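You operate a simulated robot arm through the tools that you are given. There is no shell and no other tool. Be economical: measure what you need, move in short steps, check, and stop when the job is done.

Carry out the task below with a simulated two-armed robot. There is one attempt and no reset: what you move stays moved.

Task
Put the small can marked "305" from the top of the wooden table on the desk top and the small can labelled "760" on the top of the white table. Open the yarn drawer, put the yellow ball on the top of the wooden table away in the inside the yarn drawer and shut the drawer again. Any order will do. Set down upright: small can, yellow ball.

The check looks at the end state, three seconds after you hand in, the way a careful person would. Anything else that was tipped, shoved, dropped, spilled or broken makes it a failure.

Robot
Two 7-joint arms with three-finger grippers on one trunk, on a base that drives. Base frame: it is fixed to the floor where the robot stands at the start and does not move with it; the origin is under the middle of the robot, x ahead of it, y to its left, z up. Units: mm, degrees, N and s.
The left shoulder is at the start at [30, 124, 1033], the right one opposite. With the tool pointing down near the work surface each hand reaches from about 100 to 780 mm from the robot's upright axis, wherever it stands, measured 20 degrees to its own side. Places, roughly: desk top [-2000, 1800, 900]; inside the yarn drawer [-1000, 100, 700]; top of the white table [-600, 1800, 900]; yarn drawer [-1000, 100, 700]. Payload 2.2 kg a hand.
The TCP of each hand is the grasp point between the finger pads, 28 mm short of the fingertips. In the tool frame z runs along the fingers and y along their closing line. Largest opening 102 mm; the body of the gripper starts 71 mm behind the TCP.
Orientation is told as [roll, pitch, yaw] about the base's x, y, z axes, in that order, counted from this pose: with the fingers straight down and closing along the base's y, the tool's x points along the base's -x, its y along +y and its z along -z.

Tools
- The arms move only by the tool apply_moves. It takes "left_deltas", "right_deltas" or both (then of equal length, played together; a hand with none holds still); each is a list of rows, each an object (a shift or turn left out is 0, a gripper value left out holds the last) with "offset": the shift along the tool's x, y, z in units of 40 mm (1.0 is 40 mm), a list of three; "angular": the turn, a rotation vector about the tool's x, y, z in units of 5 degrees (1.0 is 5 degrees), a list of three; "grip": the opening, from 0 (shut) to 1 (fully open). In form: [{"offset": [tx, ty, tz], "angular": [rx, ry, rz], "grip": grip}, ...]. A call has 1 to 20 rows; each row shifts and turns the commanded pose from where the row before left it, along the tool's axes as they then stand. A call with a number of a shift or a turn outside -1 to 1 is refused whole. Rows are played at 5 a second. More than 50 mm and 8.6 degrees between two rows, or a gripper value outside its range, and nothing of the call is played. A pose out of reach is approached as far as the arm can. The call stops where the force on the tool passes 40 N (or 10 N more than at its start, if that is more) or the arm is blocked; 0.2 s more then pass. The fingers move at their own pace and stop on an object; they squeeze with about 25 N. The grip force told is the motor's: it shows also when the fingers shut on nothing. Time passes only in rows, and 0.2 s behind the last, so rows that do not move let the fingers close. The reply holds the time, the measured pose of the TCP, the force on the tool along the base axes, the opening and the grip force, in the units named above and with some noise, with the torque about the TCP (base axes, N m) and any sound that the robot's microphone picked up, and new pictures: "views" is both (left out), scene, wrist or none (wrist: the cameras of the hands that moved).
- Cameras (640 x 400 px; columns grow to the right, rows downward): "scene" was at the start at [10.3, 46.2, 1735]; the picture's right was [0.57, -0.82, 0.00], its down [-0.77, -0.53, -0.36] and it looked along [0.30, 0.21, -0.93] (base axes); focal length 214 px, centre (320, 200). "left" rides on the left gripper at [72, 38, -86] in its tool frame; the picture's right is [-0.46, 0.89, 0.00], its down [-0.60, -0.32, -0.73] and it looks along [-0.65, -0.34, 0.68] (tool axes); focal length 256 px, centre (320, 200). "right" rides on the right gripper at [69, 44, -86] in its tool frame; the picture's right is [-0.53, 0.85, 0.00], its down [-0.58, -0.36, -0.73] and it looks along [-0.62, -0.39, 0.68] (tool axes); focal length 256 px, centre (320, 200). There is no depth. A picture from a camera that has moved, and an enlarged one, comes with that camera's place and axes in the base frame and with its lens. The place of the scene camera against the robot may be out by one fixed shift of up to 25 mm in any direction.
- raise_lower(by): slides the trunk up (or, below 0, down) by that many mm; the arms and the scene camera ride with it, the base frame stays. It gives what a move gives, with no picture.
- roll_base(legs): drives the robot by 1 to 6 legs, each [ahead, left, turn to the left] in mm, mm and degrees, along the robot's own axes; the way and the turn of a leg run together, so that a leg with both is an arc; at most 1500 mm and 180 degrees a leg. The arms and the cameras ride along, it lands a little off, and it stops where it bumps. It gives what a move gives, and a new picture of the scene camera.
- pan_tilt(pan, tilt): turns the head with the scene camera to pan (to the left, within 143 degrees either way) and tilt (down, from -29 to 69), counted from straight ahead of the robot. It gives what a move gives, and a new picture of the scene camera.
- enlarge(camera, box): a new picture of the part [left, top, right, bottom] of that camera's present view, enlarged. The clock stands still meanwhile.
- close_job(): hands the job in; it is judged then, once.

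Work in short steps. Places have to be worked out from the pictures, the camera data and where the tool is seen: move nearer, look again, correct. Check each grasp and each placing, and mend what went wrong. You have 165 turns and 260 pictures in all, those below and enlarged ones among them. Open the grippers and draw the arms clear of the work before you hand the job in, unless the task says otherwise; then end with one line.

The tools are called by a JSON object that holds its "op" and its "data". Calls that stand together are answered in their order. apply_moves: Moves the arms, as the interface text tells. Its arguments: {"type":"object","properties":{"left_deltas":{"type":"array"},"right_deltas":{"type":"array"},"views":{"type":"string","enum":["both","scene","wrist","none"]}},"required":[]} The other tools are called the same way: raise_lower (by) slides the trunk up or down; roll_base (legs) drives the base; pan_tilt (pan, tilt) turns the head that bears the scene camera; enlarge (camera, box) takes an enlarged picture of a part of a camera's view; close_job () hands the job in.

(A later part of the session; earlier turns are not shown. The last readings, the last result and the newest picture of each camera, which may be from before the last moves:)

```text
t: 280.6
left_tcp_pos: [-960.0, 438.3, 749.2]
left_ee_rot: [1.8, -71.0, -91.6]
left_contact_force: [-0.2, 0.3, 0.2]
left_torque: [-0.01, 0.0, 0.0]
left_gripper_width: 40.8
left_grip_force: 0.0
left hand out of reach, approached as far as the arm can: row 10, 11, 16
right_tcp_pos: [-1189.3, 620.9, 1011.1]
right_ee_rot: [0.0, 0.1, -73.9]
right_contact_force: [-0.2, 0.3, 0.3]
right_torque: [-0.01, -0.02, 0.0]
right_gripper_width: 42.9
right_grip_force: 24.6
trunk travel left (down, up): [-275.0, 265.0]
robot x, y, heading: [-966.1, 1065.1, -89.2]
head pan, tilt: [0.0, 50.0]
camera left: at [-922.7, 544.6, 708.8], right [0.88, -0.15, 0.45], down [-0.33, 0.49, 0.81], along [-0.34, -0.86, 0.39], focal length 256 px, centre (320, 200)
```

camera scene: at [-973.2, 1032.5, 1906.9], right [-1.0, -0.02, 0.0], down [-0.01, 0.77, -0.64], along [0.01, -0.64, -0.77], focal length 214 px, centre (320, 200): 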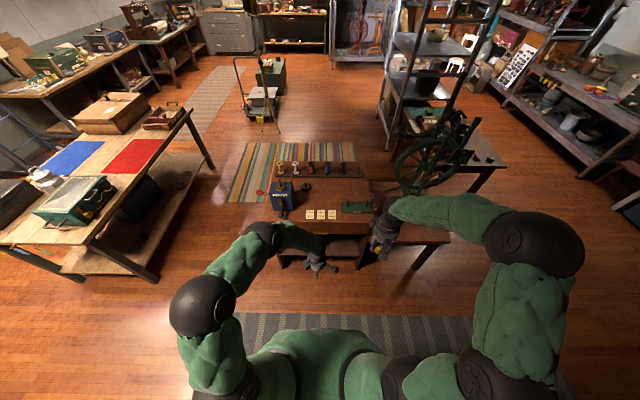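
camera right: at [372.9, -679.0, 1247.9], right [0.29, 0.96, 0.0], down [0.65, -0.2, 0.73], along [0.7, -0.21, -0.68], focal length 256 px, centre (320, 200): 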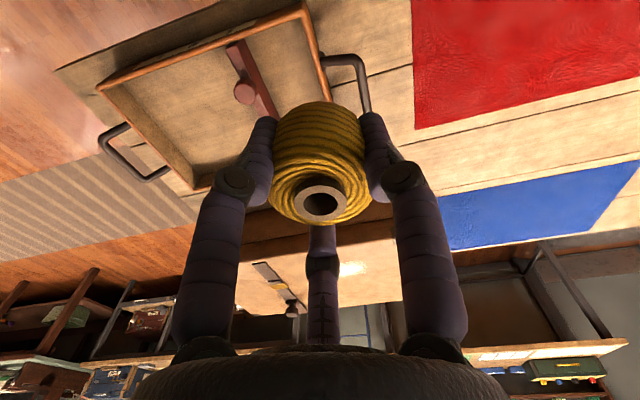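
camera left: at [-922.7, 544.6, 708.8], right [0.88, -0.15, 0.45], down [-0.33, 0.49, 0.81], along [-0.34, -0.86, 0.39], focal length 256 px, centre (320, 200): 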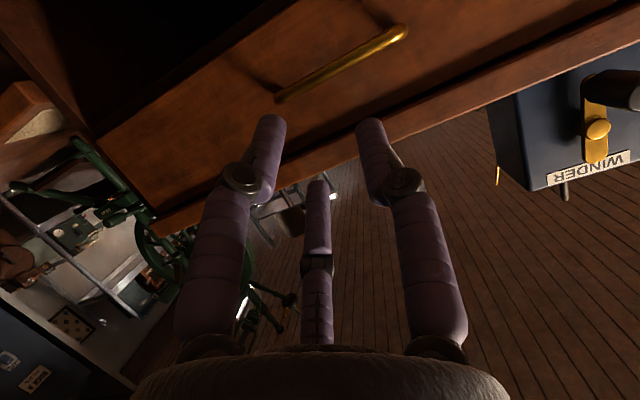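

Now the hand points at the drawer (19° below level), and this view puts the bar at z≈708, y≈291, x from −1007 to −888; the bench top overhangs it. I roll the hand −90° so it closes vertically.

{"op": "apply_moves", "data": {"left_deltas": [{"angular": [0, 0, -1]}, {"angular": [0, 0, -1]}, {"angular": [0, 0, -1]}, {"angular": [0, 0, -1]}, {"angular": [0, 0, -1]}, {"angular": [0, 0, -1]}, {"angular": [0, 0, -1]}, {"angular": [0, 0, -1]}, {"angular": [0, 0, -1]}, {"angular": [0, 0, -1]}, {"angular": [0, 0, -1]}, {"angular": [0, 0, -1]}, {"angular": [0, 0, -1]}, {"angular": [0, 0, -1]}, {"angular": [0, 0, -1]}, {"angular": [0, 0, -1]}, {"angular": [0, 0, -1]}, {"angular": [0, 0, -1]}], "views": "wrist"}}

```text
t: 284.4
left_tcp_pos: [-1073.1, 322.2, 865.1]
left_ee_rot: [-60.7, -32.6, -11.3]
left_contact_force: [-0.2, 0.7, -1.2]
left_torque: [-0.16, -0.06, 0.01]
left_gripper_width: 41.0
left_grip_force: 0.0
left hand out of reach, approached as far as the arm can: row 5, 6, 7, 8, 9, 10, 11, 12, 13, 14, 15, 16, 17, 18
right_tcp_pos: [-1189.9, 619.7, 1011.4]
right_ee_rot: [0.0, 0.1, -73.9]
right_contact_force: [-0.1, 0.4, -0.3]
right_torque: [0.0, 0.02, 0.01]
right_gripper_width: 42.6
right_grip_force: 25.1
trunk travel left (down, up): [-275.0, 265.0]
robot x, y, heading: [-967.8, 1062.8, -89.0]
head pan, tilt: [0.0, 50.0]
camera left: at [-1119.1, 426.6, 832.8], right [0.88, 0.26, -0.4], down [0.26, 0.44, 0.86], along [0.4, -0.86, 0.32], focal length 256 px, centre (320, 200)
```

left: 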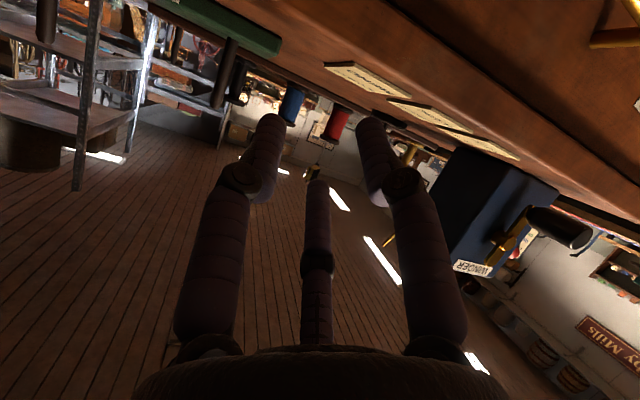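

The wrist ran out and drifted. I reverse the roll at once.

{"op": "apply_moves", "data": {"left_deltas": [{"angular": [0, 0, 1]}, {"angular": [0, 0, 1]}, {"angular": [0, 0, 1]}, {"angular": [0, 0, 1]}, {"angular": [0, 0, 1]}, {"angular": [0, 0, 1]}, {"angular": [0, 0, 1]}, {"angular": [0, 0, 1]}, {"angular": [0, 0, 1]}, {"angular": [0, 0, 1]}, {"angular": [0, 0, 1]}, {"angular": [0, 0, 1]}, {"angular": [0, 0, 1]}, {"angular": [0, 0, 1]}, {"angular": [0, 0, 1]}, {"angular": [0, 0, 1]}, {"angular": [0, 0, 1]}, {"angular": [0, 0, 1]}], "views": "both"}}

```text
t: 288.2
left_tcp_pos: [-1072.7, 321.6, 866.0]
left_ee_rot: [54.2, -49.1, -146.9]
left_contact_force: [0.4, 0.4, -0.6]
left_torque: [0.03, -0.01, 0.01]
left_gripper_width: 40.8
left_grip_force: 0.1
right_tcp_pos: [-1190.9, 619.0, 1011.9]
right_ee_rot: [-0.1, 0.0, -73.8]
right_contact_force: [0.1, 0.1, -0.7]
right_torque: [0.01, 0.0, 0.0]
right_gripper_width: 43.1
right_grip_force: 25.2
trunk travel left (down, up): [-275.0, 265.0]
robot x, y, heading: [-965.7, 1063.1, -89.1]
head pan, tilt: [0.0, 50.0]
camera scene: at [-973.2, 1031.3, 1756.9], right [-1.0, -0.02, 0.0], down [-0.01, 0.77, -0.64], along [0.01, -0.64, -0.77], focal length 214 px, centre (320, 200)
camera left: at [-1007.9, 421.2, 865.1], right [0.48, -0.31, 0.82], down [-0.65, 0.51, 0.57], along [-0.59, -0.81, 0.05], focal length 256 px, centre (320, 200)
```

scene: 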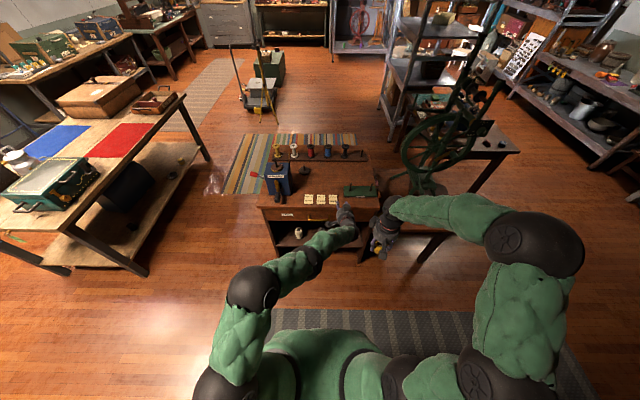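
left: 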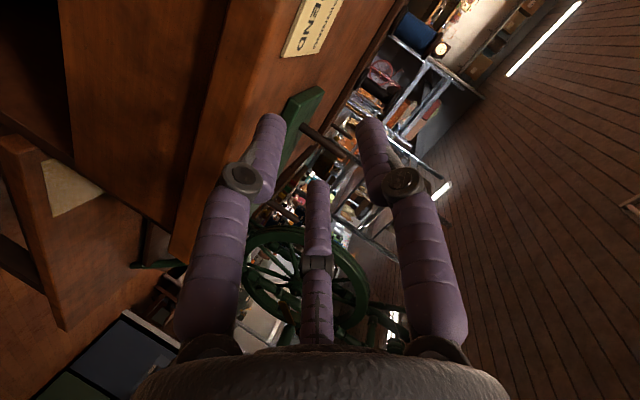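

Nothing was touched, but the pose is awkward. The opposite roll direction looks feasible (only ~56° to go). First I draw the hand back toward the robot and up.

{"op": "apply_moves", "data": {"left_deltas": [{"offset": [0.32, 0.45, -0.77]}, {"offset": [0.32, 0.45, -0.77]}, {"offset": [0.32, 0.45, -0.77]}, {"offset": [0.32, 0.45, -0.77]}, {"offset": [0.32, 0.45, -0.77]}], "views": "none"}}

{"op": "enlarge", "data": {"camera": "scene", "box": [230, 140, 430, 300]}}

```text
t: 289.4
left_tcp_pos: [-972.9, 472.7, 924.4]
left_ee_rot: [54.1, -49.2, -146.8]
left_contact_force: [0.4, 0.9, -0.2]
left_torque: [0.0, -0.02, -0.01]
left_gripper_width: 40.8
left_grip_force: 0.0
right_tcp_pos: [-1190.0, 619.5, 1011.9]
right_ee_rot: [-0.1, 0.1, -73.9]
right_contact_force: [0.3, -0.1, -0.7]
right_torque: [0.01, 0.01, 0.0]
right_gripper_width: 43.2
right_grip_force: 24.6
trunk travel left (down, up): [-275.0, 265.0]
robot x, y, heading: [-967.6, 1062.8, -89.0]
head pan, tilt: [0.0, 50.0]
```

```text
2.50 times, centred on (330, 220) of scene
camera zoom: at [-972.5, 1032.6, 1757.0], right [-1.0, -0.01, 0.0], down [-0.01, 0.77, -0.64], along [0.01, -0.64, -0.77], focal length 536 px, centre (295, 150)
```

zoom: 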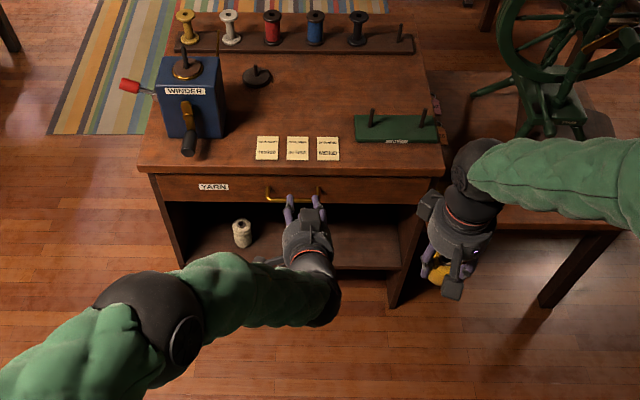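

All intact and the hand points at the drawer. I lower the trunk 180 and roll +55° in steps.

{"op": "raise_lower", "data": {"by": -180}}

{"op": "apply_moves", "data": {"left_deltas": [{"angular": [0, 0, 1]}, {"angular": [0, 0, 1]}, {"angular": [0, 0, 1]}, {"angular": [0, 0, 1]}, {"angular": [0, 0, 1]}, {"angular": [0, 0, 1]}], "views": "wrist"}}

```text
t: 291.4
left_tcp_pos: [-973.7, 471.1, 745.1]
left_ee_rot: [54.0, -49.2, -146.7]
left_contact_force: [0.0, 0.1, 0.2]
left_torque: [0.0, -0.05, 0.02]
left_gripper_width: 41.0
left_grip_force: 0.0
right_tcp_pos: [-1190.6, 619.9, 831.7]
right_ee_rot: [-0.1, -0.1, -73.9]
right_contact_force: [0.1, -0.4, -0.5]
right_torque: [-0.03, 0.01, -0.01]
right_gripper_width: 43.0
right_grip_force: 25.2
trunk travel left (down, up): [-95.0, 445.0]
robot x, y, heading: [-967.5, 1066.5, -89.3]
head pan, tilt: [0.0, 50.0]
```

```text
t: 292.8
left_tcp_pos: [-973.5, 472.5, 743.6]
left_ee_rot: [65.2, -22.9, -165.4]
left_contact_force: [0.3, 0.4, -0.2]
left_torque: [0.04, 0.01, 0.02]
left_gripper_width: 40.9
left_grip_force: 0.1
right_tcp_pos: [-1190.2, 619.9, 830.2]
right_ee_rot: [-0.1, 0.1, -73.8]
right_contact_force: [0.6, -0.1, -0.8]
right_torque: [0.01, 0.02, -0.02]
right_gripper_width: 43.0
right_grip_force: 25.1
trunk travel left (down, up): [-95.0, 445.0]
robot x, y, heading: [-967.4, 1064.7, -89.2]
head pan, tilt: [0.0, 50.0]
camera left: at [-898.5, 557.0, 780.6], right [-0.02, -0.39, 0.92], down [-0.73, 0.63, 0.25], along [-0.68, -0.67, -0.3], focal length 256 px, centre (320, 200)
```

left: 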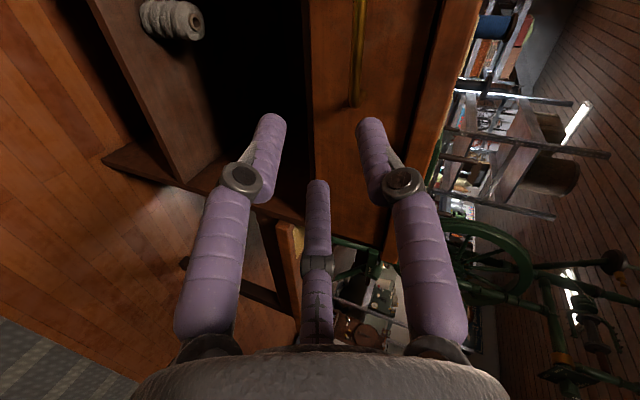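

Feasible. I finish the roll and look again.

{"op": "apply_moves", "data": {"left_deltas": [{"angular": [0, 0, 1]}, {"angular": [0, 0, 1]}, {"angular": [0, 0, 1]}, {"angular": [0, 0, 1]}, {"angular": [0, 0, 1]}], "views": "wrist"}}

```text
t: 294.0
left_tcp_pos: [-973.8, 472.4, 743.9]
left_ee_rot: [67.4, 0.1, -175.6]
left_contact_force: [0.6, -0.4, 0.3]
left_torque: [-0.02, -0.02, 0.01]
left_gripper_width: 40.7
left_grip_force: 0.1
right_tcp_pos: [-1190.2, 618.7, 830.7]
right_ee_rot: [-0.1, 0.1, -73.8]
right_contact_force: [0.6, -0.1, -0.3]
right_torque: [-0.01, 0.0, -0.02]
right_gripper_width: 43.0
right_grip_force: 25.1
trunk travel left (down, up): [-95.0, 445.0]
robot x, y, heading: [-969.1, 1066.0, -89.0]
head pan, tilt: [0.0, 50.0]
camera left: at [-907.1, 543.1, 812.5], right [-0.44, -0.38, 0.82], down [-0.66, 0.75, -0.01], along [-0.61, -0.55, -0.58], focal length 256 px, centre (320, 200)
```

left: 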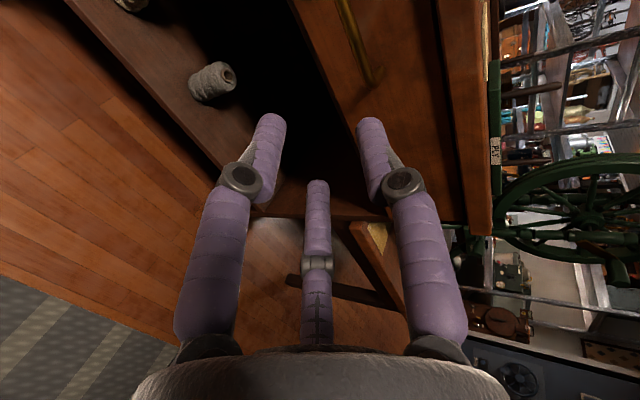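

The hand now closes vertically, pointing 23° below level. I tilt it up ~15° and open a bit wider.

{"op": "apply_moves", "data": {"left_deltas": [{"angular": [-1, 0, 0], "grip": 0.55}, {"angular": [-1, 0, 0]}, {"angular": [-1, 0, 0]}, {"angular": [0, -0.5, 0]}], "views": "wrist"}}

```text
t: 295.0
left_tcp_pos: [-974.0, 470.4, 744.5]
left_ee_rot: [82.5, -0.4, -178.1]
left_contact_force: [-0.2, 0.8, -0.3]
left_torque: [-0.03, -0.02, 0.05]
left_gripper_width: 56.0
left_grip_force: 0.2
right_tcp_pos: [-1189.2, 619.6, 831.9]
right_ee_rot: [-0.2, 0.1, -73.8]
right_contact_force: [0.0, 0.5, -0.2]
right_torque: [0.03, -0.01, -0.01]
right_gripper_width: 43.2
right_grip_force: 24.6
trunk travel left (down, up): [-95.0, 445.0]
robot x, y, heading: [-965.5, 1065.1, -89.1]
head pan, tilt: [0.0, 50.0]
camera left: at [-904.7, 554.9, 793.0], right [-0.46, -0.13, 0.88], down [-0.63, 0.75, -0.22], along [-0.63, -0.65, -0.42], focal length 256 px, centre (320, 200)
```

left: 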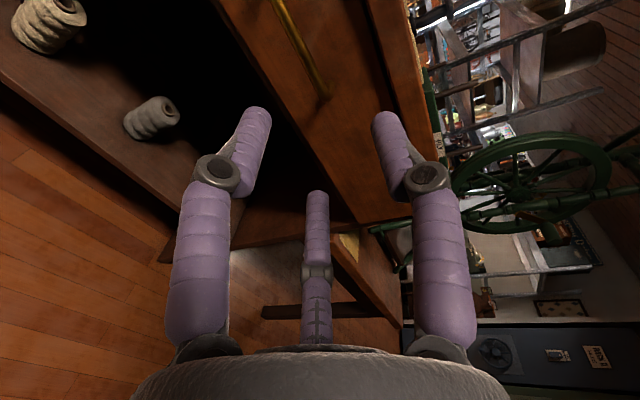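

Bar confirmed at z≈706. I align at its height and advance to about 20 mm short of it.

{"op": "apply_moves", "data": {"left_deltas": [{"offset": [0.5, -0.42, 0]}, {"offset": [0, 0, 0.9]}, {"offset": [0, 0, 0.9]}, {"offset": [0, 0, 0.9]}, {"offset": [0, 0, 0.5]}], "views": "wrist"}}

```text
t: 296.2
left_tcp_pos: [-951.0, 350.0, 708.9]
left_ee_rot: [82.4, -0.3, -178.1]
left_contact_force: [-0.4, -0.4, -0.5]
left_torque: [0.0, 0.02, 0.01]
left_gripper_width: 56.4
left_grip_force: 0.1
right_tcp_pos: [-1190.1, 619.1, 830.9]
right_ee_rot: [0.0, 0.1, -73.7]
right_contact_force: [0.6, 0.1, 0.0]
right_torque: [0.0, 0.0, -0.02]
right_gripper_width: 43.2
right_grip_force: 24.8
trunk travel left (down, up): [-95.0, 445.0]
robot x, y, heading: [-969.8, 1065.1, -89.2]
head pan, tilt: [0.0, 50.0]
camera left: at [-882.0, 432.6, 759.2], right [-0.46, -0.13, 0.88], down [-0.63, 0.75, -0.21], along [-0.63, -0.65, -0.42], focal length 256 px, centre (320, 200)
```

left: 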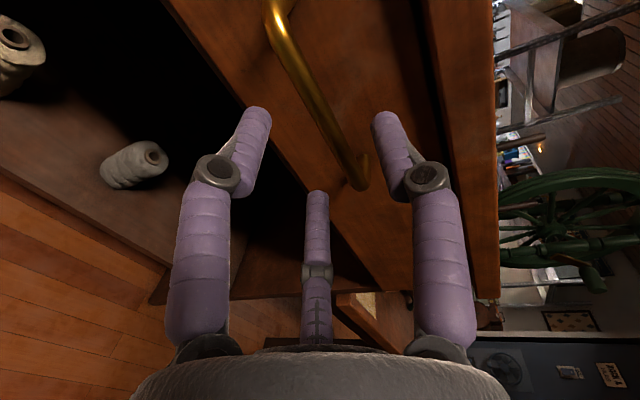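

Triangulated: bar at y≈298, z≈708. I advance 42 mm and close on it.

{"op": "apply_moves", "data": {"left_deltas": [{"offset": [0, 0.08, 0.5]}, {"offset": [0, 0, 0.55]}, {"grip": 0.3}, {"grip": 0.15}, {"grip": 0}, {"grip": 0}], "views": "wrist"}}

```text
t: 297.6
left_tcp_pos: [-950.1, 307.0, 704.8]
left_ee_rot: [82.0, -0.3, -178.1]
left_contact_force: [-8.2, 1.1, -13.0]
left_torque: [0.11, -0.33, -0.32]
left_gripper_width: 19.2
left_grip_force: 44.3
right_tcp_pos: [-1189.7, 617.8, 831.9]
right_ee_rot: [0.0, 0.1, -73.9]
right_contact_force: [0.6, -0.2, 0.2]
right_torque: [-0.02, -0.01, -0.02]
right_gripper_width: 42.9
right_grip_force: 25.0
trunk travel left (down, up): [-95.0, 445.0]
robot x, y, heading: [-968.4, 1064.8, -89.3]
head pan, tilt: [0.0, 50.0]
camera left: at [-880.3, 390.0, 754.3], right [-0.46, -0.14, 0.88], down [-0.63, 0.75, -0.21], along [-0.63, -0.65, -0.43], focal length 256 px, centre (320, 200)
```

left: 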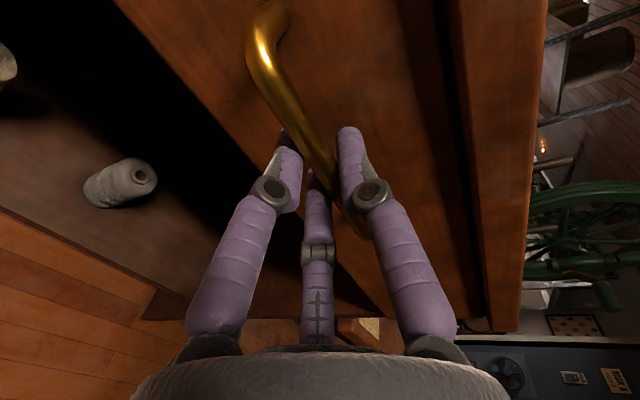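

The bar is gripped (19 mm). I pull gently +y in small rows.

{"op": "apply_moves", "data": {"left_deltas": [{"offset": [0, 0.01, -0.2]}, {"offset": [0, 0.03, -0.3]}, {"offset": [0, 0.04, -0.4]}, {"offset": [0, 0.05, -0.4]}, {"offset": [0, 0.05, -0.4]}], "views": "wrist"}}

```text
t: 298.6
left_tcp_pos: [-951.7, 356.9, 703.8]
left_ee_rot: [80.7, -0.3, -178.3]
left_contact_force: [1.4, 2.4, -7.1]
left_torque: [0.12, -0.49, 0.49]
left_gripper_width: 19.2
left_grip_force: 43.9
right_tcp_pos: [-1189.7, 619.5, 833.0]
right_ee_rot: [-0.1, 0.0, -73.9]
right_contact_force: [0.3, 1.1, -0.1]
right_torque: [-0.03, 0.01, 0.01]
right_gripper_width: 43.1
right_grip_force: 25.0
trunk travel left (down, up): [-95.0, 445.0]
robot x, y, heading: [-968.8, 1064.6, -89.0]
head pan, tilt: [0.0, 50.0]
stopped in row 4 (left hand): the force on the tool passed its limit at 42 N (the readings are from after the stop); the commanded pose is now the measured one
camera left: at [-880.3, 439.0, 756.2], right [-0.46, -0.16, 0.88], down [-0.63, 0.75, -0.19], along [-0.63, -0.64, -0.44], focal length 256 px, centre (320, 200)
```

left: 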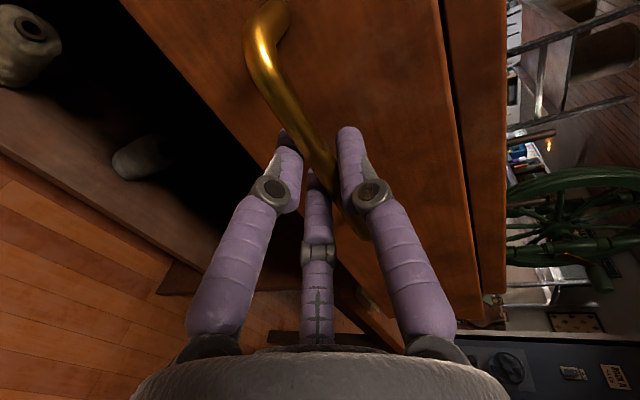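

The drawer moves; my pull rose slightly. I correct to a purely horizontal pull.

{"op": "apply_moves", "data": {"left_deltas": [{"offset": [0, -0.06, 0]}, {"offset": [0, -0.05, -0.3]}, {"offset": [0, -0.06, -0.36]}, {"offset": [0, -0.06, -0.36]}, {"offset": [0, -0.06, -0.36]}, {"offset": [0, -0.06, -0.36]}, {"offset": [0, -0.06, -0.36]}], "views": "none"}}

```text
t: 300.2
left_tcp_pos: [-950.5, 441.6, 704.6]
left_ee_rot: [81.2, -0.3, -177.8]
left_contact_force: [27.4, 1.4, 0.1]
left_torque: [0.07, -0.53, -0.42]
left_gripper_width: 19.1
left_grip_force: 44.4
right_tcp_pos: [-1186.9, 619.3, 831.4]
right_ee_rot: [-0.2, 0.1, -73.8]
right_contact_force: [-0.2, -0.1, 0.1]
right_torque: [0.05, -0.03, -0.02]
right_gripper_width: 43.2
right_grip_force: 25.4
trunk travel left (down, up): [-95.0, 445.0]
robot x, y, heading: [-966.7, 1064.2, -89.1]
head pan, tilt: [0.0, 50.0]
```

Open 135 mm; a side force shows a slight x drift. I correct x and pull another ~85 mm.

{"op": "apply_moves", "data": {"left_deltas": [{"offset": [0.1, 0, 0]}, {"offset": [0.02, -0.06, -0.36]}, {"offset": [0.02, -0.06, -0.36]}, {"offset": [0.02, -0.06, -0.36]}, {"offset": [0.02, -0.06, -0.36]}, {"offset": [0.02, -0.06, -0.36]}, {"offset": [0.02, -0.06, -0.36]}], "views": "scene"}}

{"op": "enlarge", "data": {"camera": "scene", "box": [230, 150, 430, 310]}}

```text
t: 301.8
left_tcp_pos: [-950.4, 528.4, 706.1]
left_ee_rot: [81.5, -0.4, -178.4]
left_contact_force: [-15.7, 1.2, 16.6]
left_torque: [-0.07, -0.47, 0.07]
left_gripper_width: 18.9
left_grip_force: 44.2
right_tcp_pos: [-1190.0, 620.5, 832.1]
right_ee_rot: [-0.1, 0.0, -73.9]
right_contact_force: [-0.5, 0.2, -0.7]
right_torque: [0.02, -0.02, -0.02]
right_gripper_width: 43.0
right_grip_force: 24.9
trunk travel left (down, up): [-95.0, 445.0]
robot x, y, heading: [-965.5, 1066.0, -88.9]
head pan, tilt: [0.0, 50.0]
camera scene: at [-974.8, 1032.8, 1577.1], right [-1.0, -0.01, 0.0], down [-0.01, 0.77, -0.64], along [0.01, -0.64, -0.77], focal length 214 px, centre (320, 200)
```

scene: 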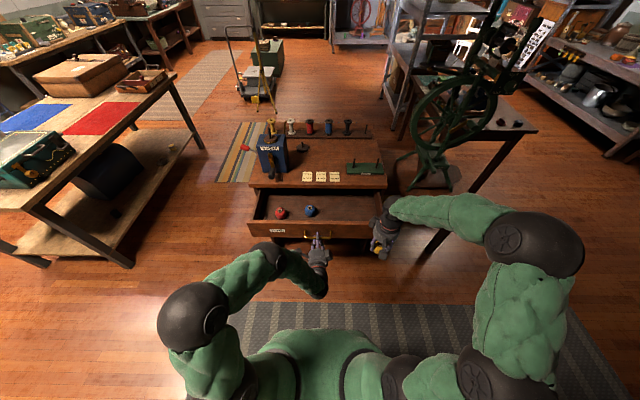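

```text
2.50 times, centred on (330, 230) of scene
camera zoom: at [-974.8, 1032.8, 1577.1], right [-1.0, -0.01, 0.0], down [-0.01, 0.77, -0.64], along [0.01, -0.64, -0.77], focal length 536 px, centre (295, 125)
```

zoom: 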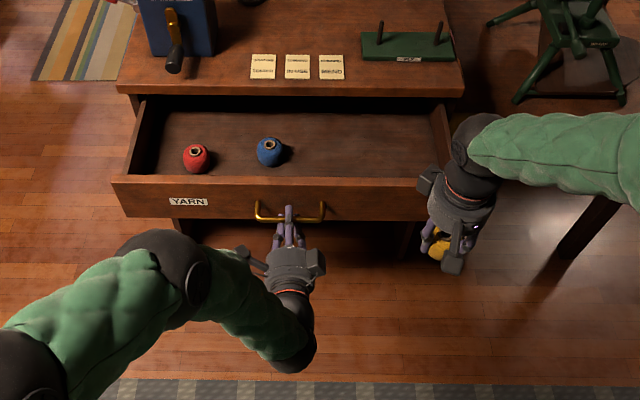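

The drawer is open ~220 mm, with a red and a blue ball inside on the left. I bring the yellow ball over the free right part, target [−1090, 395].

{"op": "apply_moves", "data": {"right_deltas": [{"offset": [0, 0, -0.9]}, {"offset": [0, 0, -0.8]}, {"offset": [-0.871, 0.121, 0]}, {"offset": [-0.871, 0.121, 0]}, {"offset": [-0.871, 0.121, 0]}, {"offset": [-0.871, 0.121, 0]}, {"offset": [-0.871, 0.121, 0]}, {"offset": [-0.871, 0.121, 0]}, {"offset": [-0.871, 0.121, 0]}], "views": "both"}}

{"op": "enlarge", "data": {"camera": "scene", "box": [230, 150, 430, 310]}}

```text
t: 303.8
left_tcp_pos: [-950.1, 527.3, 705.8]
left_ee_rot: [81.7, -0.3, -178.4]
left_contact_force: [-1.8, -1.4, 2.6]
left_torque: [-0.05, -0.33, -0.49]
left_gripper_width: 19.0
left_grip_force: 44.3
right_tcp_pos: [-1091.2, 395.8, 898.4]
right_ee_rot: [0.0, 0.1, -73.8]
right_contact_force: [-0.6, 0.0, 0.1]
right_torque: [0.0, -0.01, 0.02]
right_gripper_width: 43.1
right_grip_force: 25.2
trunk travel left (down, up): [-95.0, 445.0]
robot x, y, heading: [-969.6, 1067.0, -89.0]
head pan, tilt: [0.0, 50.0]
stopped in row 9 (left hand): the force on the tool passed its limit at 42 N (the readings are from after the stop); the commanded pose is now the measured one
camera scene: at [-973.6, 1031.3, 1576.6], right [-1.0, -0.02, 0.0], down [-0.01, 0.77, -0.64], along [0.01, -0.64, -0.77], focal length 214 px, centre (320, 200)
camera right: at [-1068.5, 473.5, 984.4], right [0.96, -0.28, 0.0], down [-0.19, -0.66, 0.73], along [-0.2, -0.7, -0.68], focal length 256 px, centre (320, 200)
```

scene: 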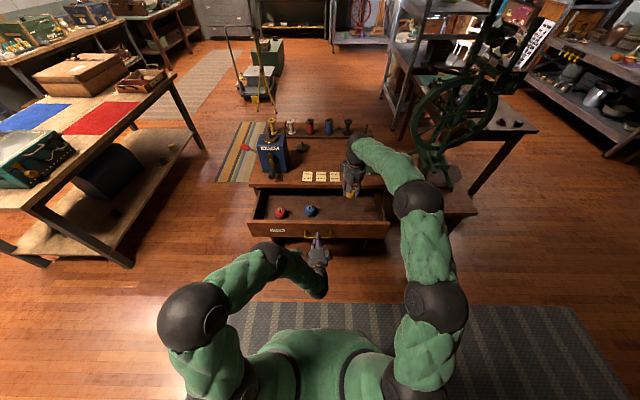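
right: 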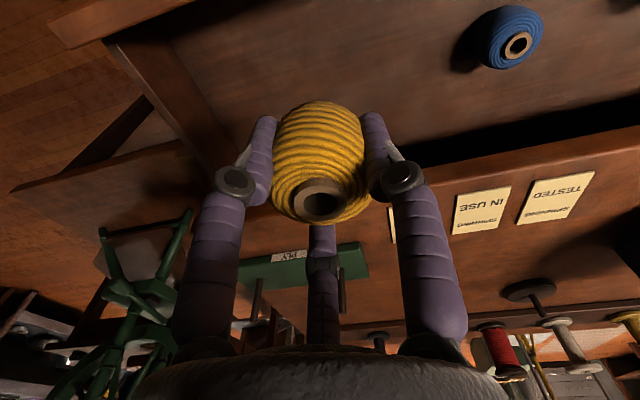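

```text
2.50 times, centred on (330, 230) of scene
camera zoom: at [-973.6, 1031.3, 1576.6], right [-1.0, -0.02, 0.0], down [-0.01, 0.77, -0.64], along [0.01, -0.64, -0.77], focal length 536 px, centre (295, 125)
```

zoom: 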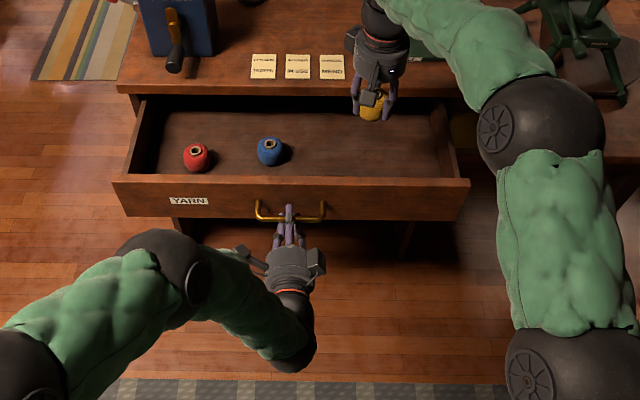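

Target is fine; I shift to y 415 for clearance and lower toward the drawer floor.

{"op": "apply_moves", "data": {"right_deltas": [{"offset": [0.457, 0.13, 0]}, {"offset": [0, 0, 0.9]}, {"offset": [0, 0, 0.9]}, {"offset": [0, 0, 0.9]}, {"offset": [0, 0, 0.9]}], "views": "both"}}

```text
t: 305.0
left_tcp_pos: [-950.2, 528.5, 704.9]
left_ee_rot: [81.5, -0.3, -178.5]
left_contact_force: [-10.5, -0.9, 4.0]
left_torque: [-0.1, -0.39, -0.25]
left_gripper_width: 18.7
left_grip_force: 44.5
right_tcp_pos: [-1091.8, 414.8, 753.5]
right_ee_rot: [-0.1, -0.1, -74.0]
right_contact_force: [-0.1, 0.9, 0.0]
right_torque: [0.04, -0.03, 0.02]
right_gripper_width: 43.0
right_grip_force: 24.8
trunk travel left (down, up): [-95.0, 445.0]
robot x, y, heading: [-969.2, 1063.5, -89.1]
head pan, tilt: [0.0, 50.0]
camera scene: at [-974.1, 1031.6, 1576.9], right [-1.0, -0.02, 0.0], down [-0.01, 0.77, -0.64], along [0.01, -0.64, -0.77], focal length 214 px, centre (320, 200)
camera right: at [-1070.1, 492.4, 839.7], right [0.96, -0.28, 0.0], down [-0.19, -0.65, 0.73], along [-0.2, -0.7, -0.68], focal length 256 px, centre (320, 200)
```

scene: 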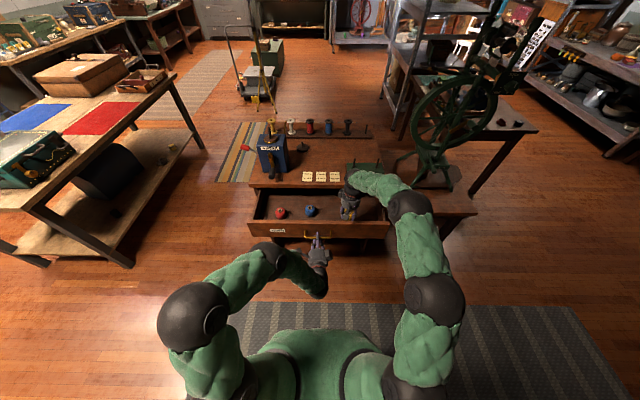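
right: 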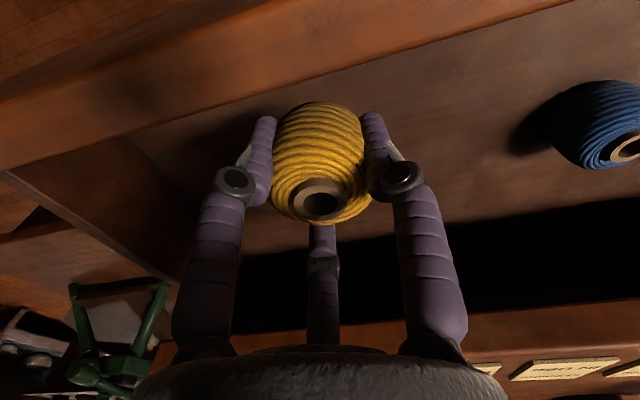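

Near the floor. I lower in 4 mm rows until contact.

{"op": "apply_moves", "data": {"right_deltas": [{"offset": [0, 0, 0.3]}, {"offset": [0, 0, 0.2]}, {"offset": [0, 0, 0.1]}, {"offset": [0, 0, 0.1]}, {"offset": [0, 0, 0.1]}, {"offset": [0, 0, 0.1]}, {"offset": [0, 0, 0.1]}], "views": "wrist"}}

```text
t: 306.6
left_tcp_pos: [-950.2, 528.8, 705.0]
left_ee_rot: [81.5, -0.3, -178.5]
left_contact_force: [-13.0, -0.1, 9.1]
left_torque: [-0.08, -0.43, -0.26]
left_gripper_width: 19.1
left_grip_force: 43.9
right_tcp_pos: [-1092.3, 414.6, 715.2]
right_ee_rot: [0.1, 0.0, -73.8]
right_contact_force: [-0.3, -0.2, -0.4]
right_torque: [-0.02, 0.02, 0.02]
right_gripper_width: 43.1
right_grip_force: 25.4
trunk travel left (down, up): [-95.0, 445.0]
robot x, y, heading: [-966.0, 1064.0, -89.1]
head pan, tilt: [0.0, 50.0]
camera right: at [-1069.2, 493.2, 800.9], right [0.96, -0.28, 0.0], down [-0.19, -0.66, 0.73], along [-0.2, -0.7, -0.68], focal length 256 px, centre (320, 200)
```

right: 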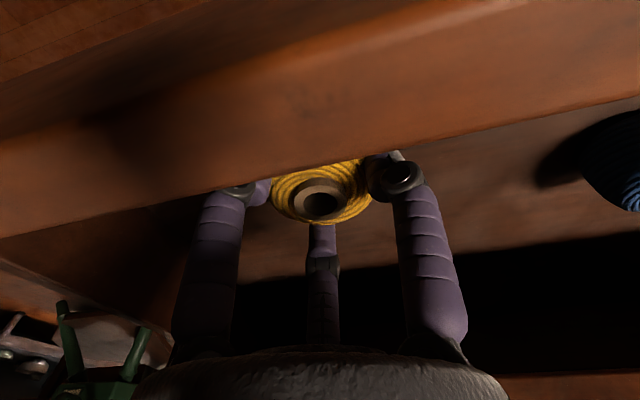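

{"op": "apply_moves", "data": {"right_deltas": [{"offset": [0, 0, 0.1]}, {"offset": [0, 0, 0.1]}, {"offset": [0, 0, 0.1]}, {"offset": [0, 0, 0.1]}, {"offset": [0, 0, 0.1]}], "views": "wrist"}}

```text
t: 307.8
left_tcp_pos: [-950.1, 529.1, 705.6]
left_ee_rot: [81.5, -0.3, -178.5]
left_contact_force: [-14.0, -0.7, 8.7]
left_torque: [-0.1, -0.38, -0.26]
left_gripper_width: 19.0
left_grip_force: 43.8
right_tcp_pos: [-1091.7, 414.7, 694.1]
right_ee_rot: [0.0, 0.1, -73.8]
right_contact_force: [-0.5, -0.4, -0.4]
right_torque: [-0.02, -0.02, 0.02]
right_gripper_width: 42.8
right_grip_force: 24.9
trunk travel left (down, up): [-95.0, 445.0]
robot x, y, heading: [-968.2, 1063.4, -89.4]
head pan, tilt: [0.0, 50.0]
camera right: at [-1068.7, 492.9, 780.8], right [0.96, -0.28, 0.0], down [-0.19, -0.66, 0.73], along [-0.2, -0.7, -0.68], focal length 256 px, centre (320, 200)
```

right: 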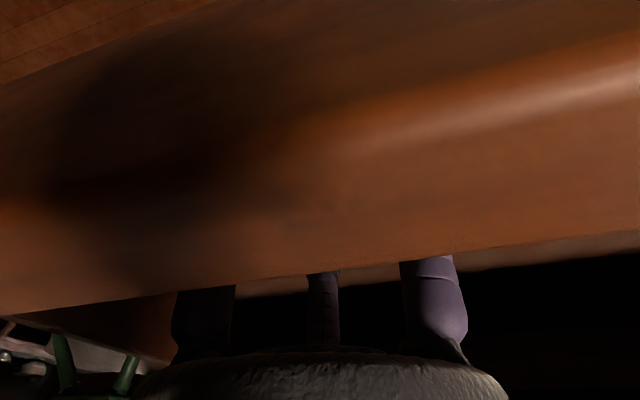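

The wrist camera is about to sit over the drawer front. I raise 60 mm, turn the hand 60° so the camera clears it sideways, then lower again.

{"op": "apply_moves", "data": {"right_deltas": [{"offset": [0, 0, -0.7]}, {"offset": [0, 0, -0.9]}, {"angular": [0, 0, 1]}, {"angular": [0, 0, 1]}, {"angular": [0, 0, 1]}, {"angular": [0, 0, 1]}, {"angular": [0, 0, 1]}, {"angular": [0, 0, 1]}, {"angular": [0, 0, 1]}, {"angular": [0, 0, 1]}, {"angular": [0, 0, 1]}, {"angular": [0, 0, 1]}, {"angular": [0, 0, 1]}, {"angular": [0, 0, 1]}], "views": "wrist"}}

```text
t: 310.8
left_tcp_pos: [-949.9, 527.7, 704.7]
left_ee_rot: [81.6, -0.4, -178.5]
left_contact_force: [-13.6, 0.3, 10.3]
left_torque: [-0.07, -0.38, -0.16]
left_gripper_width: 18.8
left_grip_force: 44.2
right_tcp_pos: [-1092.2, 414.7, 759.5]
right_ee_rot: [0.1, 0.0, -133.9]
right_contact_force: [0.2, -0.1, -0.7]
right_torque: [0.0, 0.01, 0.0]
right_gripper_width: 42.9
right_grip_force: 25.0
trunk travel left (down, up): [-95.0, 445.0]
robot x, y, heading: [-968.4, 1066.7, -89.3]
head pan, tilt: [0.0, 50.0]
camera right: at [-1013.0, 434.2, 845.3], right [0.24, -0.97, 0.0], down [-0.66, -0.16, 0.73], along [-0.71, -0.17, -0.68], focal length 256 px, centre (320, 200)
```

right: 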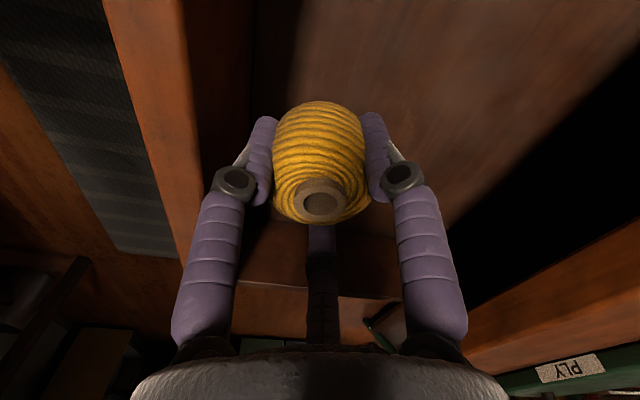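

{"op": "apply_moves", "data": {"right_deltas": [{"offset": [0, 0, 0.8]}, {"offset": [0, 0, 0.8]}, {"offset": [0, 0, 0.08]}, {"offset": [0, 0, 0.08]}, {"offset": [0, 0, 0.08]}, {"offset": [0, 0, 0.08]}, {"offset": [0, 0, 0.08]}], "views": "wrist"}}

```text
t: 311.9
left_tcp_pos: [-949.4, 527.6, 704.6]
left_ee_rot: [81.5, -0.3, -178.4]
left_contact_force: [-2.4, -2.6, 3.0]
left_torque: [-0.07, -0.48, -0.09]
left_gripper_width: 19.0
left_grip_force: 43.9
right_tcp_pos: [-1092.7, 411.9, 691.5]
right_ee_rot: [0.1, -0.3, -134.0]
right_contact_force: [0.0, -0.1, 6.5]
right_torque: [0.08, -0.05, -0.02]
right_gripper_width: 43.1
right_grip_force: 24.7
trunk travel left (down, up): [-95.0, 445.0]
robot x, y, heading: [-971.9, 1064.9, -88.9]
head pan, tilt: [0.0, 50.0]
stopped in row 5 (right hand): the force on the tool passed its limit at 44 N (the readings are from after the stop); the commanded pose is now the measured one
camera right: at [-1013.3, 432.2, 777.9], right [0.24, -0.97, 0.0], down [-0.66, -0.16, 0.73], along [-0.71, -0.18, -0.68], focal length 256 px, centre (320, 200)
```

right: 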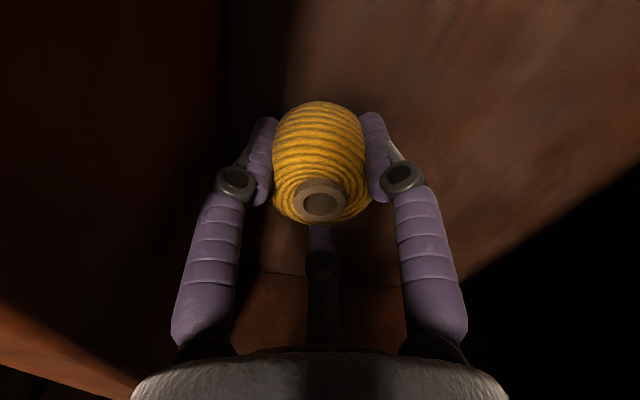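

Floor contact. I open the fingers moderately and look.

{"op": "apply_moves", "data": {"right_deltas": [{"grip": 0.5}, {"grip": 0.6}, {"grip": 0.68}, {"offset": [0, 0, 0]}], "views": "wrist"}}

```text
t: 312.9
left_tcp_pos: [-949.1, 528.1, 704.4]
left_ee_rot: [81.6, -0.3, -178.4]
left_contact_force: [-2.2, 8.5, 17.1]
left_torque: [-0.15, -0.42, -0.15]
left_gripper_width: 19.1
left_grip_force: 44.3
right_tcp_pos: [-1093.6, 411.8, 691.8]
right_ee_rot: [0.1, -0.3, -133.9]
right_contact_force: [-0.5, -9.1, -2.4]
right_torque: [0.16, -0.08, -0.04]
right_gripper_width: 63.8
right_grip_force: 0.2
trunk travel left (down, up): [-95.0, 445.0]
robot x, y, heading: [-967.4, 1064.7, -89.2]
head pan, tilt: [0.0, 50.0]
camera right: at [-1013.3, 432.7, 777.6], right [0.24, -0.97, 0.0], down [-0.66, -0.16, 0.73], along [-0.71, -0.18, -0.68], focal length 256 px, centre (320, 200)
```

right: 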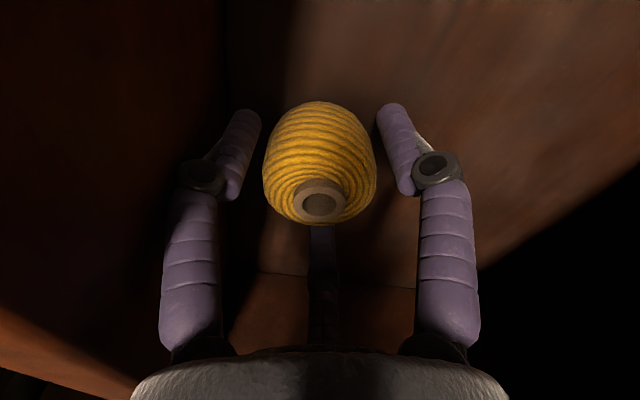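

The ball stands free; one finger lightly touches the drawer front. I rise straight up.

{"op": "apply_moves", "data": {"right_deltas": [{"offset": [0, 0, -0.2]}, {"offset": [0, 0, -0.4]}, {"offset": [0, 0, -0.7]}, {"offset": [0, 0, -0.9]}, {"offset": [0, 0, -0.9]}, {"offset": [0, 0, -0.9]}, {"offset": [0, 0, -0.9]}], "views": "both"}}

```text
t: 313.7
left_tcp_pos: [-949.3, 529.1, 704.7]
left_ee_rot: [81.5, -0.4, -178.4]
left_contact_force: [-1.5, 5.6, 4.1]
left_torque: [-0.09, -0.38, 0.17]
left_gripper_width: 19.0
left_grip_force: 44.6
right_tcp_pos: [-1092.3, 412.0, 737.0]
right_ee_rot: [0.1, -0.4, -133.8]
right_contact_force: [0.0, -5.9, 6.0]
right_torque: [0.49, -0.13, -0.01]
right_gripper_width: 68.0
right_grip_force: 0.0
trunk travel left (down, up): [-95.0, 445.0]
robot x, y, heading: [-965.2, 1064.2, -89.3]
head pan, tilt: [0.0, 50.0]
stopped in row 3 (right hand): the force on the tool passed its limit at 47 N (the readings are from after the stop); the commanded pose is now the measured one
camera scene: at [-973.3, 1032.1, 1576.9], right [-1.0, -0.01, 0.0], down [-0.01, 0.77, -0.64], along [0.01, -0.64, -0.77], focal length 214 px, centre (320, 200)
camera right: at [-1012.6, 431.5, 822.6], right [0.24, -0.97, 0.01], down [-0.66, -0.16, 0.73], along [-0.71, -0.18, -0.68], focal length 256 px, centre (320, 200)
```

scene: 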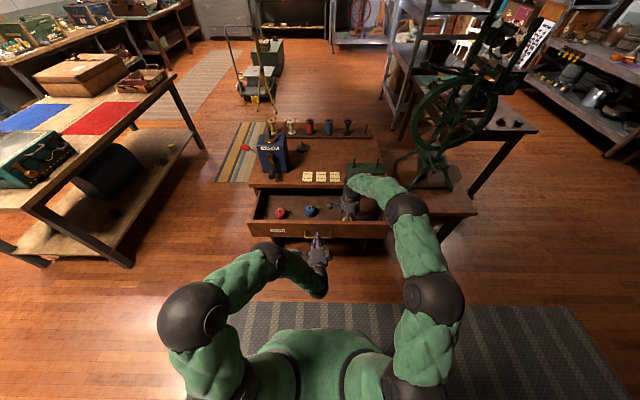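
right: 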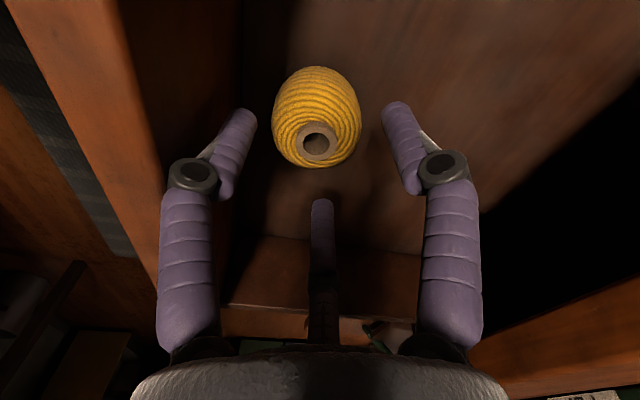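

A knuckle rubs the drawer front. I shift 12 mm away from it and continue up.

{"op": "apply_moves", "data": {"right_deltas": [{"offset": [-0.11, 0.1, -0.05]}, {"offset": [-0.11, 0.1, -0.1]}, {"offset": [0, 0, -0.4]}, {"offset": [0, 0, -0.8]}, {"offset": [0, 0, -0.9]}, {"offset": [0, 0, -0.9]}, {"offset": [0, 0, -0.9]}, {"offset": [0, 0, -0.9]}], "views": "both"}}

```text
t: 315.5
left_tcp_pos: [-949.4, 527.8, 705.2]
left_ee_rot: [81.4, -0.3, -178.5]
left_contact_force: [-2.5, 1.7, 7.0]
left_torque: [0.04, -0.43, -0.15]
left_gripper_width: 18.8
left_grip_force: 44.1
right_tcp_pos: [-1091.7, 403.6, 933.6]
right_ee_rot: [-0.2, -0.1, -133.9]
right_contact_force: [-0.1, 0.0, 0.3]
right_torque: [-0.02, -0.02, 0.02]
right_gripper_width: 69.1
right_grip_force: 0.2
trunk travel left (down, up): [-95.0, 445.0]
robot x, y, heading: [-967.7, 1066.7, -88.8]
head pan, tilt: [0.0, 50.0]
camera scene: at [-973.4, 1032.0, 1577.0], right [-1.0, -0.01, 0.0], down [-0.01, 0.77, -0.64], along [0.01, -0.64, -0.77], focal length 214 px, centre (320, 200)
camera right: at [-1011.8, 423.8, 1019.8], right [0.24, -0.97, 0.0], down [-0.66, -0.16, 0.73], along [-0.71, -0.17, -0.68], focal length 256 px, centre (320, 200)
```

scene: 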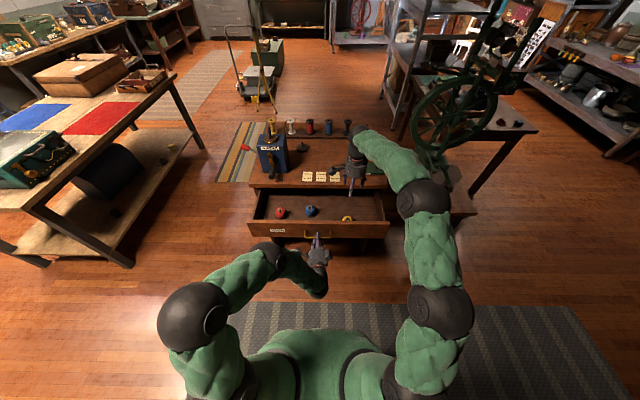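
right: 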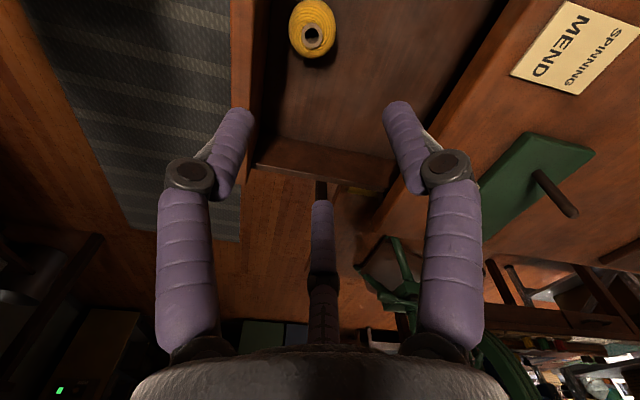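

The yellow ball stands upright in the drawer. I withdraw the right hand, then push the drawer shut gently with the left hand still on the handle.

{"op": "apply_moves", "data": {"right_deltas": [{"offset": [0.6, -0.58, -0.3]}, {"offset": [0.6, -0.58, 0]}, {"offset": [0.6, -0.58, 0]}, {"offset": [0.6, -0.58, 0]}, {"offset": [0.6, -0.58, 0]}, {"offset": [0.6, -0.58, 0]}], "views": "none"}}

{"op": "apply_moves", "data": {"left_deltas": [{"offset": [0, 0.02, 0.1]}, {"offset": [0, 0.03, 0.2]}, {"offset": [-0.01, 0.05, 0.3]}, {"offset": [-0.01, 0.055, 0.36]}, {"offset": [-0.01, 0.055, 0.36]}, {"offset": [-0.01, 0.055, 0.36]}, {"offset": [-0.01, 0.055, 0.36]}, {"offset": [-0.01, 0.055, 0.36]}], "views": "scene"}}

```text
t: 316.9
left_tcp_pos: [-949.2, 528.3, 705.2]
left_ee_rot: [81.5, -0.3, -178.5]
left_contact_force: [-3.1, 2.8, 6.4]
left_torque: [0.02, -0.44, 0.02]
left_gripper_width: 18.9
left_grip_force: 44.4
right_tcp_pos: [-1093.9, 603.4, 945.7]
right_ee_rot: [0.0, -0.1, -133.8]
right_contact_force: [-0.5, 0.2, -0.3]
right_torque: [0.0, 0.01, 0.01]
right_gripper_width: 69.3
right_grip_force: 0.0
trunk travel left (down, up): [-95.0, 445.0]
robot x, y, heading: [-966.4, 1064.5, -89.2]
head pan, tilt: [0.0, 50.0]
```

```text
t: 318.7
left_tcp_pos: [-949.1, 429.9, 704.4]
left_ee_rot: [81.3, -0.3, -178.3]
left_contact_force: [-0.6, -0.9, -2.6]
left_torque: [-0.03, -0.41, 0.2]
left_gripper_width: 19.0
left_grip_force: 44.1
right_tcp_pos: [-1094.0, 602.4, 944.3]
right_ee_rot: [-0.1, 0.0, -133.9]
right_contact_force: [-0.3, -0.5, -0.3]
right_torque: [-0.02, -0.02, 0.01]
right_gripper_width: 69.2
right_grip_force: 0.0
trunk travel left (down, up): [-95.0, 445.0]
robot x, y, heading: [-967.8, 1065.9, -89.1]
head pan, tilt: [0.0, 50.0]
camera scene: at [-973.4, 1031.0, 1576.9], right [-1.0, -0.01, 0.0], down [-0.01, 0.77, -0.64], along [0.01, -0.64, -0.77], focal length 214 px, centre (320, 200)
```

scene: 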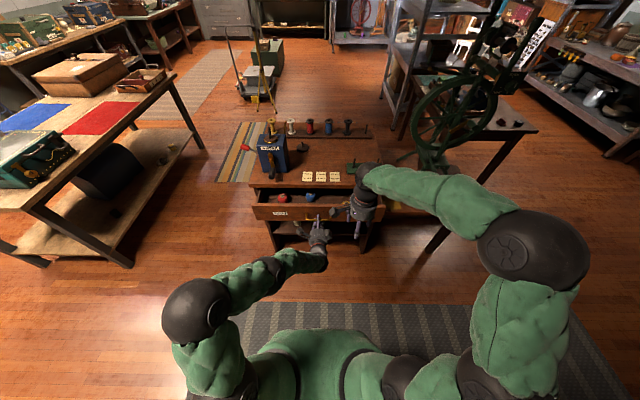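

Smooth with no forces. I push the remaining ~122 mm.

{"op": "apply_moves", "data": {"left_deltas": [{"offset": [-0.01, 0.055, 0.36]}, {"offset": [-0.01, 0.055, 0.36]}, {"offset": [-0.01, 0.055, 0.36]}, {"offset": [-0.01, 0.055, 0.36]}, {"offset": [-0.01, 0.055, 0.36]}, {"offset": [-0.01, 0.055, 0.36]}, {"offset": [-0.01, 0.05, 0.32]}, {"offset": [0, 0.03, 0.2]}, {"offset": [0, 0.02, 0.12]}, {"offset": [0, 0.02, 0.1]}], "views": "wrist"}}

{"op": "enlarge", "data": {"camera": "scene", "box": [230, 130, 430, 290]}}

```text
t: 320.9
left_tcp_pos: [-949.8, 312.3, 705.5]
left_ee_rot: [81.4, -0.3, -178.5]
left_contact_force: [-8.6, -5.2, -3.2]
left_torque: [0.05, -0.36, -0.45]
left_gripper_width: 18.9
left_grip_force: 44.2
right_tcp_pos: [-1094.2, 601.7, 944.3]
right_ee_rot: [0.0, -0.2, -133.9]
right_contact_force: [-1.0, 0.6, -0.7]
right_torque: [0.01, 0.01, 0.0]
right_gripper_width: 69.2
right_grip_force: 0.1
trunk travel left (down, up): [-95.0, 445.0]
robot x, y, heading: [-966.0, 1063.7, -89.2]
head pan, tilt: [0.0, 50.0]
camera left: at [-879.4, 393.9, 755.2], right [-0.46, -0.14, 0.88], down [-0.62, 0.75, -0.2], along [-0.63, -0.64, -0.43], focal length 256 px, centre (320, 200)
```

left: 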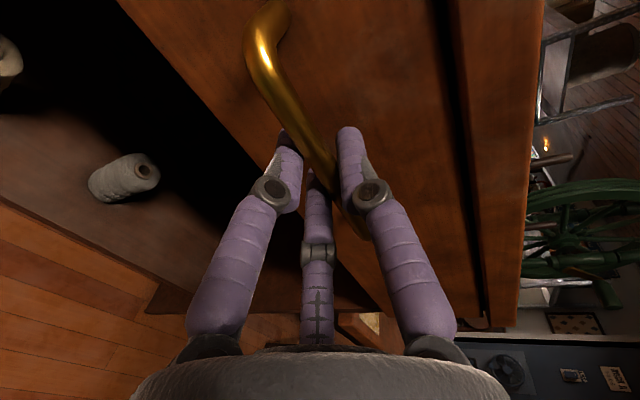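

```text
2.50 times, centred on (330, 210) of scene
camera zoom: at [-974.0, 1030.4, 1576.9], right [-1.0, -0.01, 0.0], down [-0.01, 0.77, -0.64], along [0.01, -0.64, -0.77], focal length 536 px, centre (295, 175)
```

zoom: 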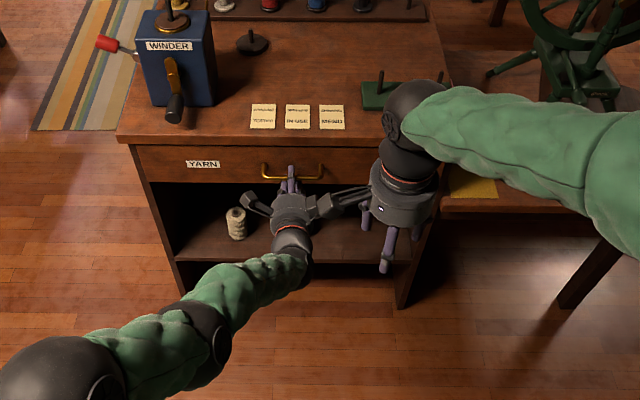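

About 5 mm remains to the closed position (TCP y 307). I push until it stops.

{"op": "apply_moves", "data": {"left_deltas": [{"offset": [0, 0.01, 0.07]}, {"offset": [0, 0.01, 0.07]}, {"offset": [0, 0.01, 0.07]}, {"offset": [0, 0.01, 0.07]}], "views": "none"}}

```text
t: 322.0
left_tcp_pos: [-948.4, 306.7, 704.9]
left_ee_rot: [81.4, -0.4, -178.5]
left_contact_force: [2.2, 23.3, 13.6]
left_torque: [-0.23, -0.32, 0.07]
left_gripper_width: 18.8
left_grip_force: 43.7
right_tcp_pos: [-1092.2, 605.6, 946.6]
right_ee_rot: [0.1, -0.4, -133.9]
right_contact_force: [0.2, -0.2, -0.3]
right_torque: [0.02, -0.01, -0.01]
right_gripper_width: 69.3
right_grip_force: 0.0
trunk travel left (down, up): [-95.0, 445.0]
robot x, y, heading: [-971.3, 1064.0, -88.8]
head pan, tilt: [0.0, 50.0]
stopped in row 4 (left hand): the force on the tool passed its limit at 41 N (the readings are from after the stop); the commanded pose is now the measured one
```

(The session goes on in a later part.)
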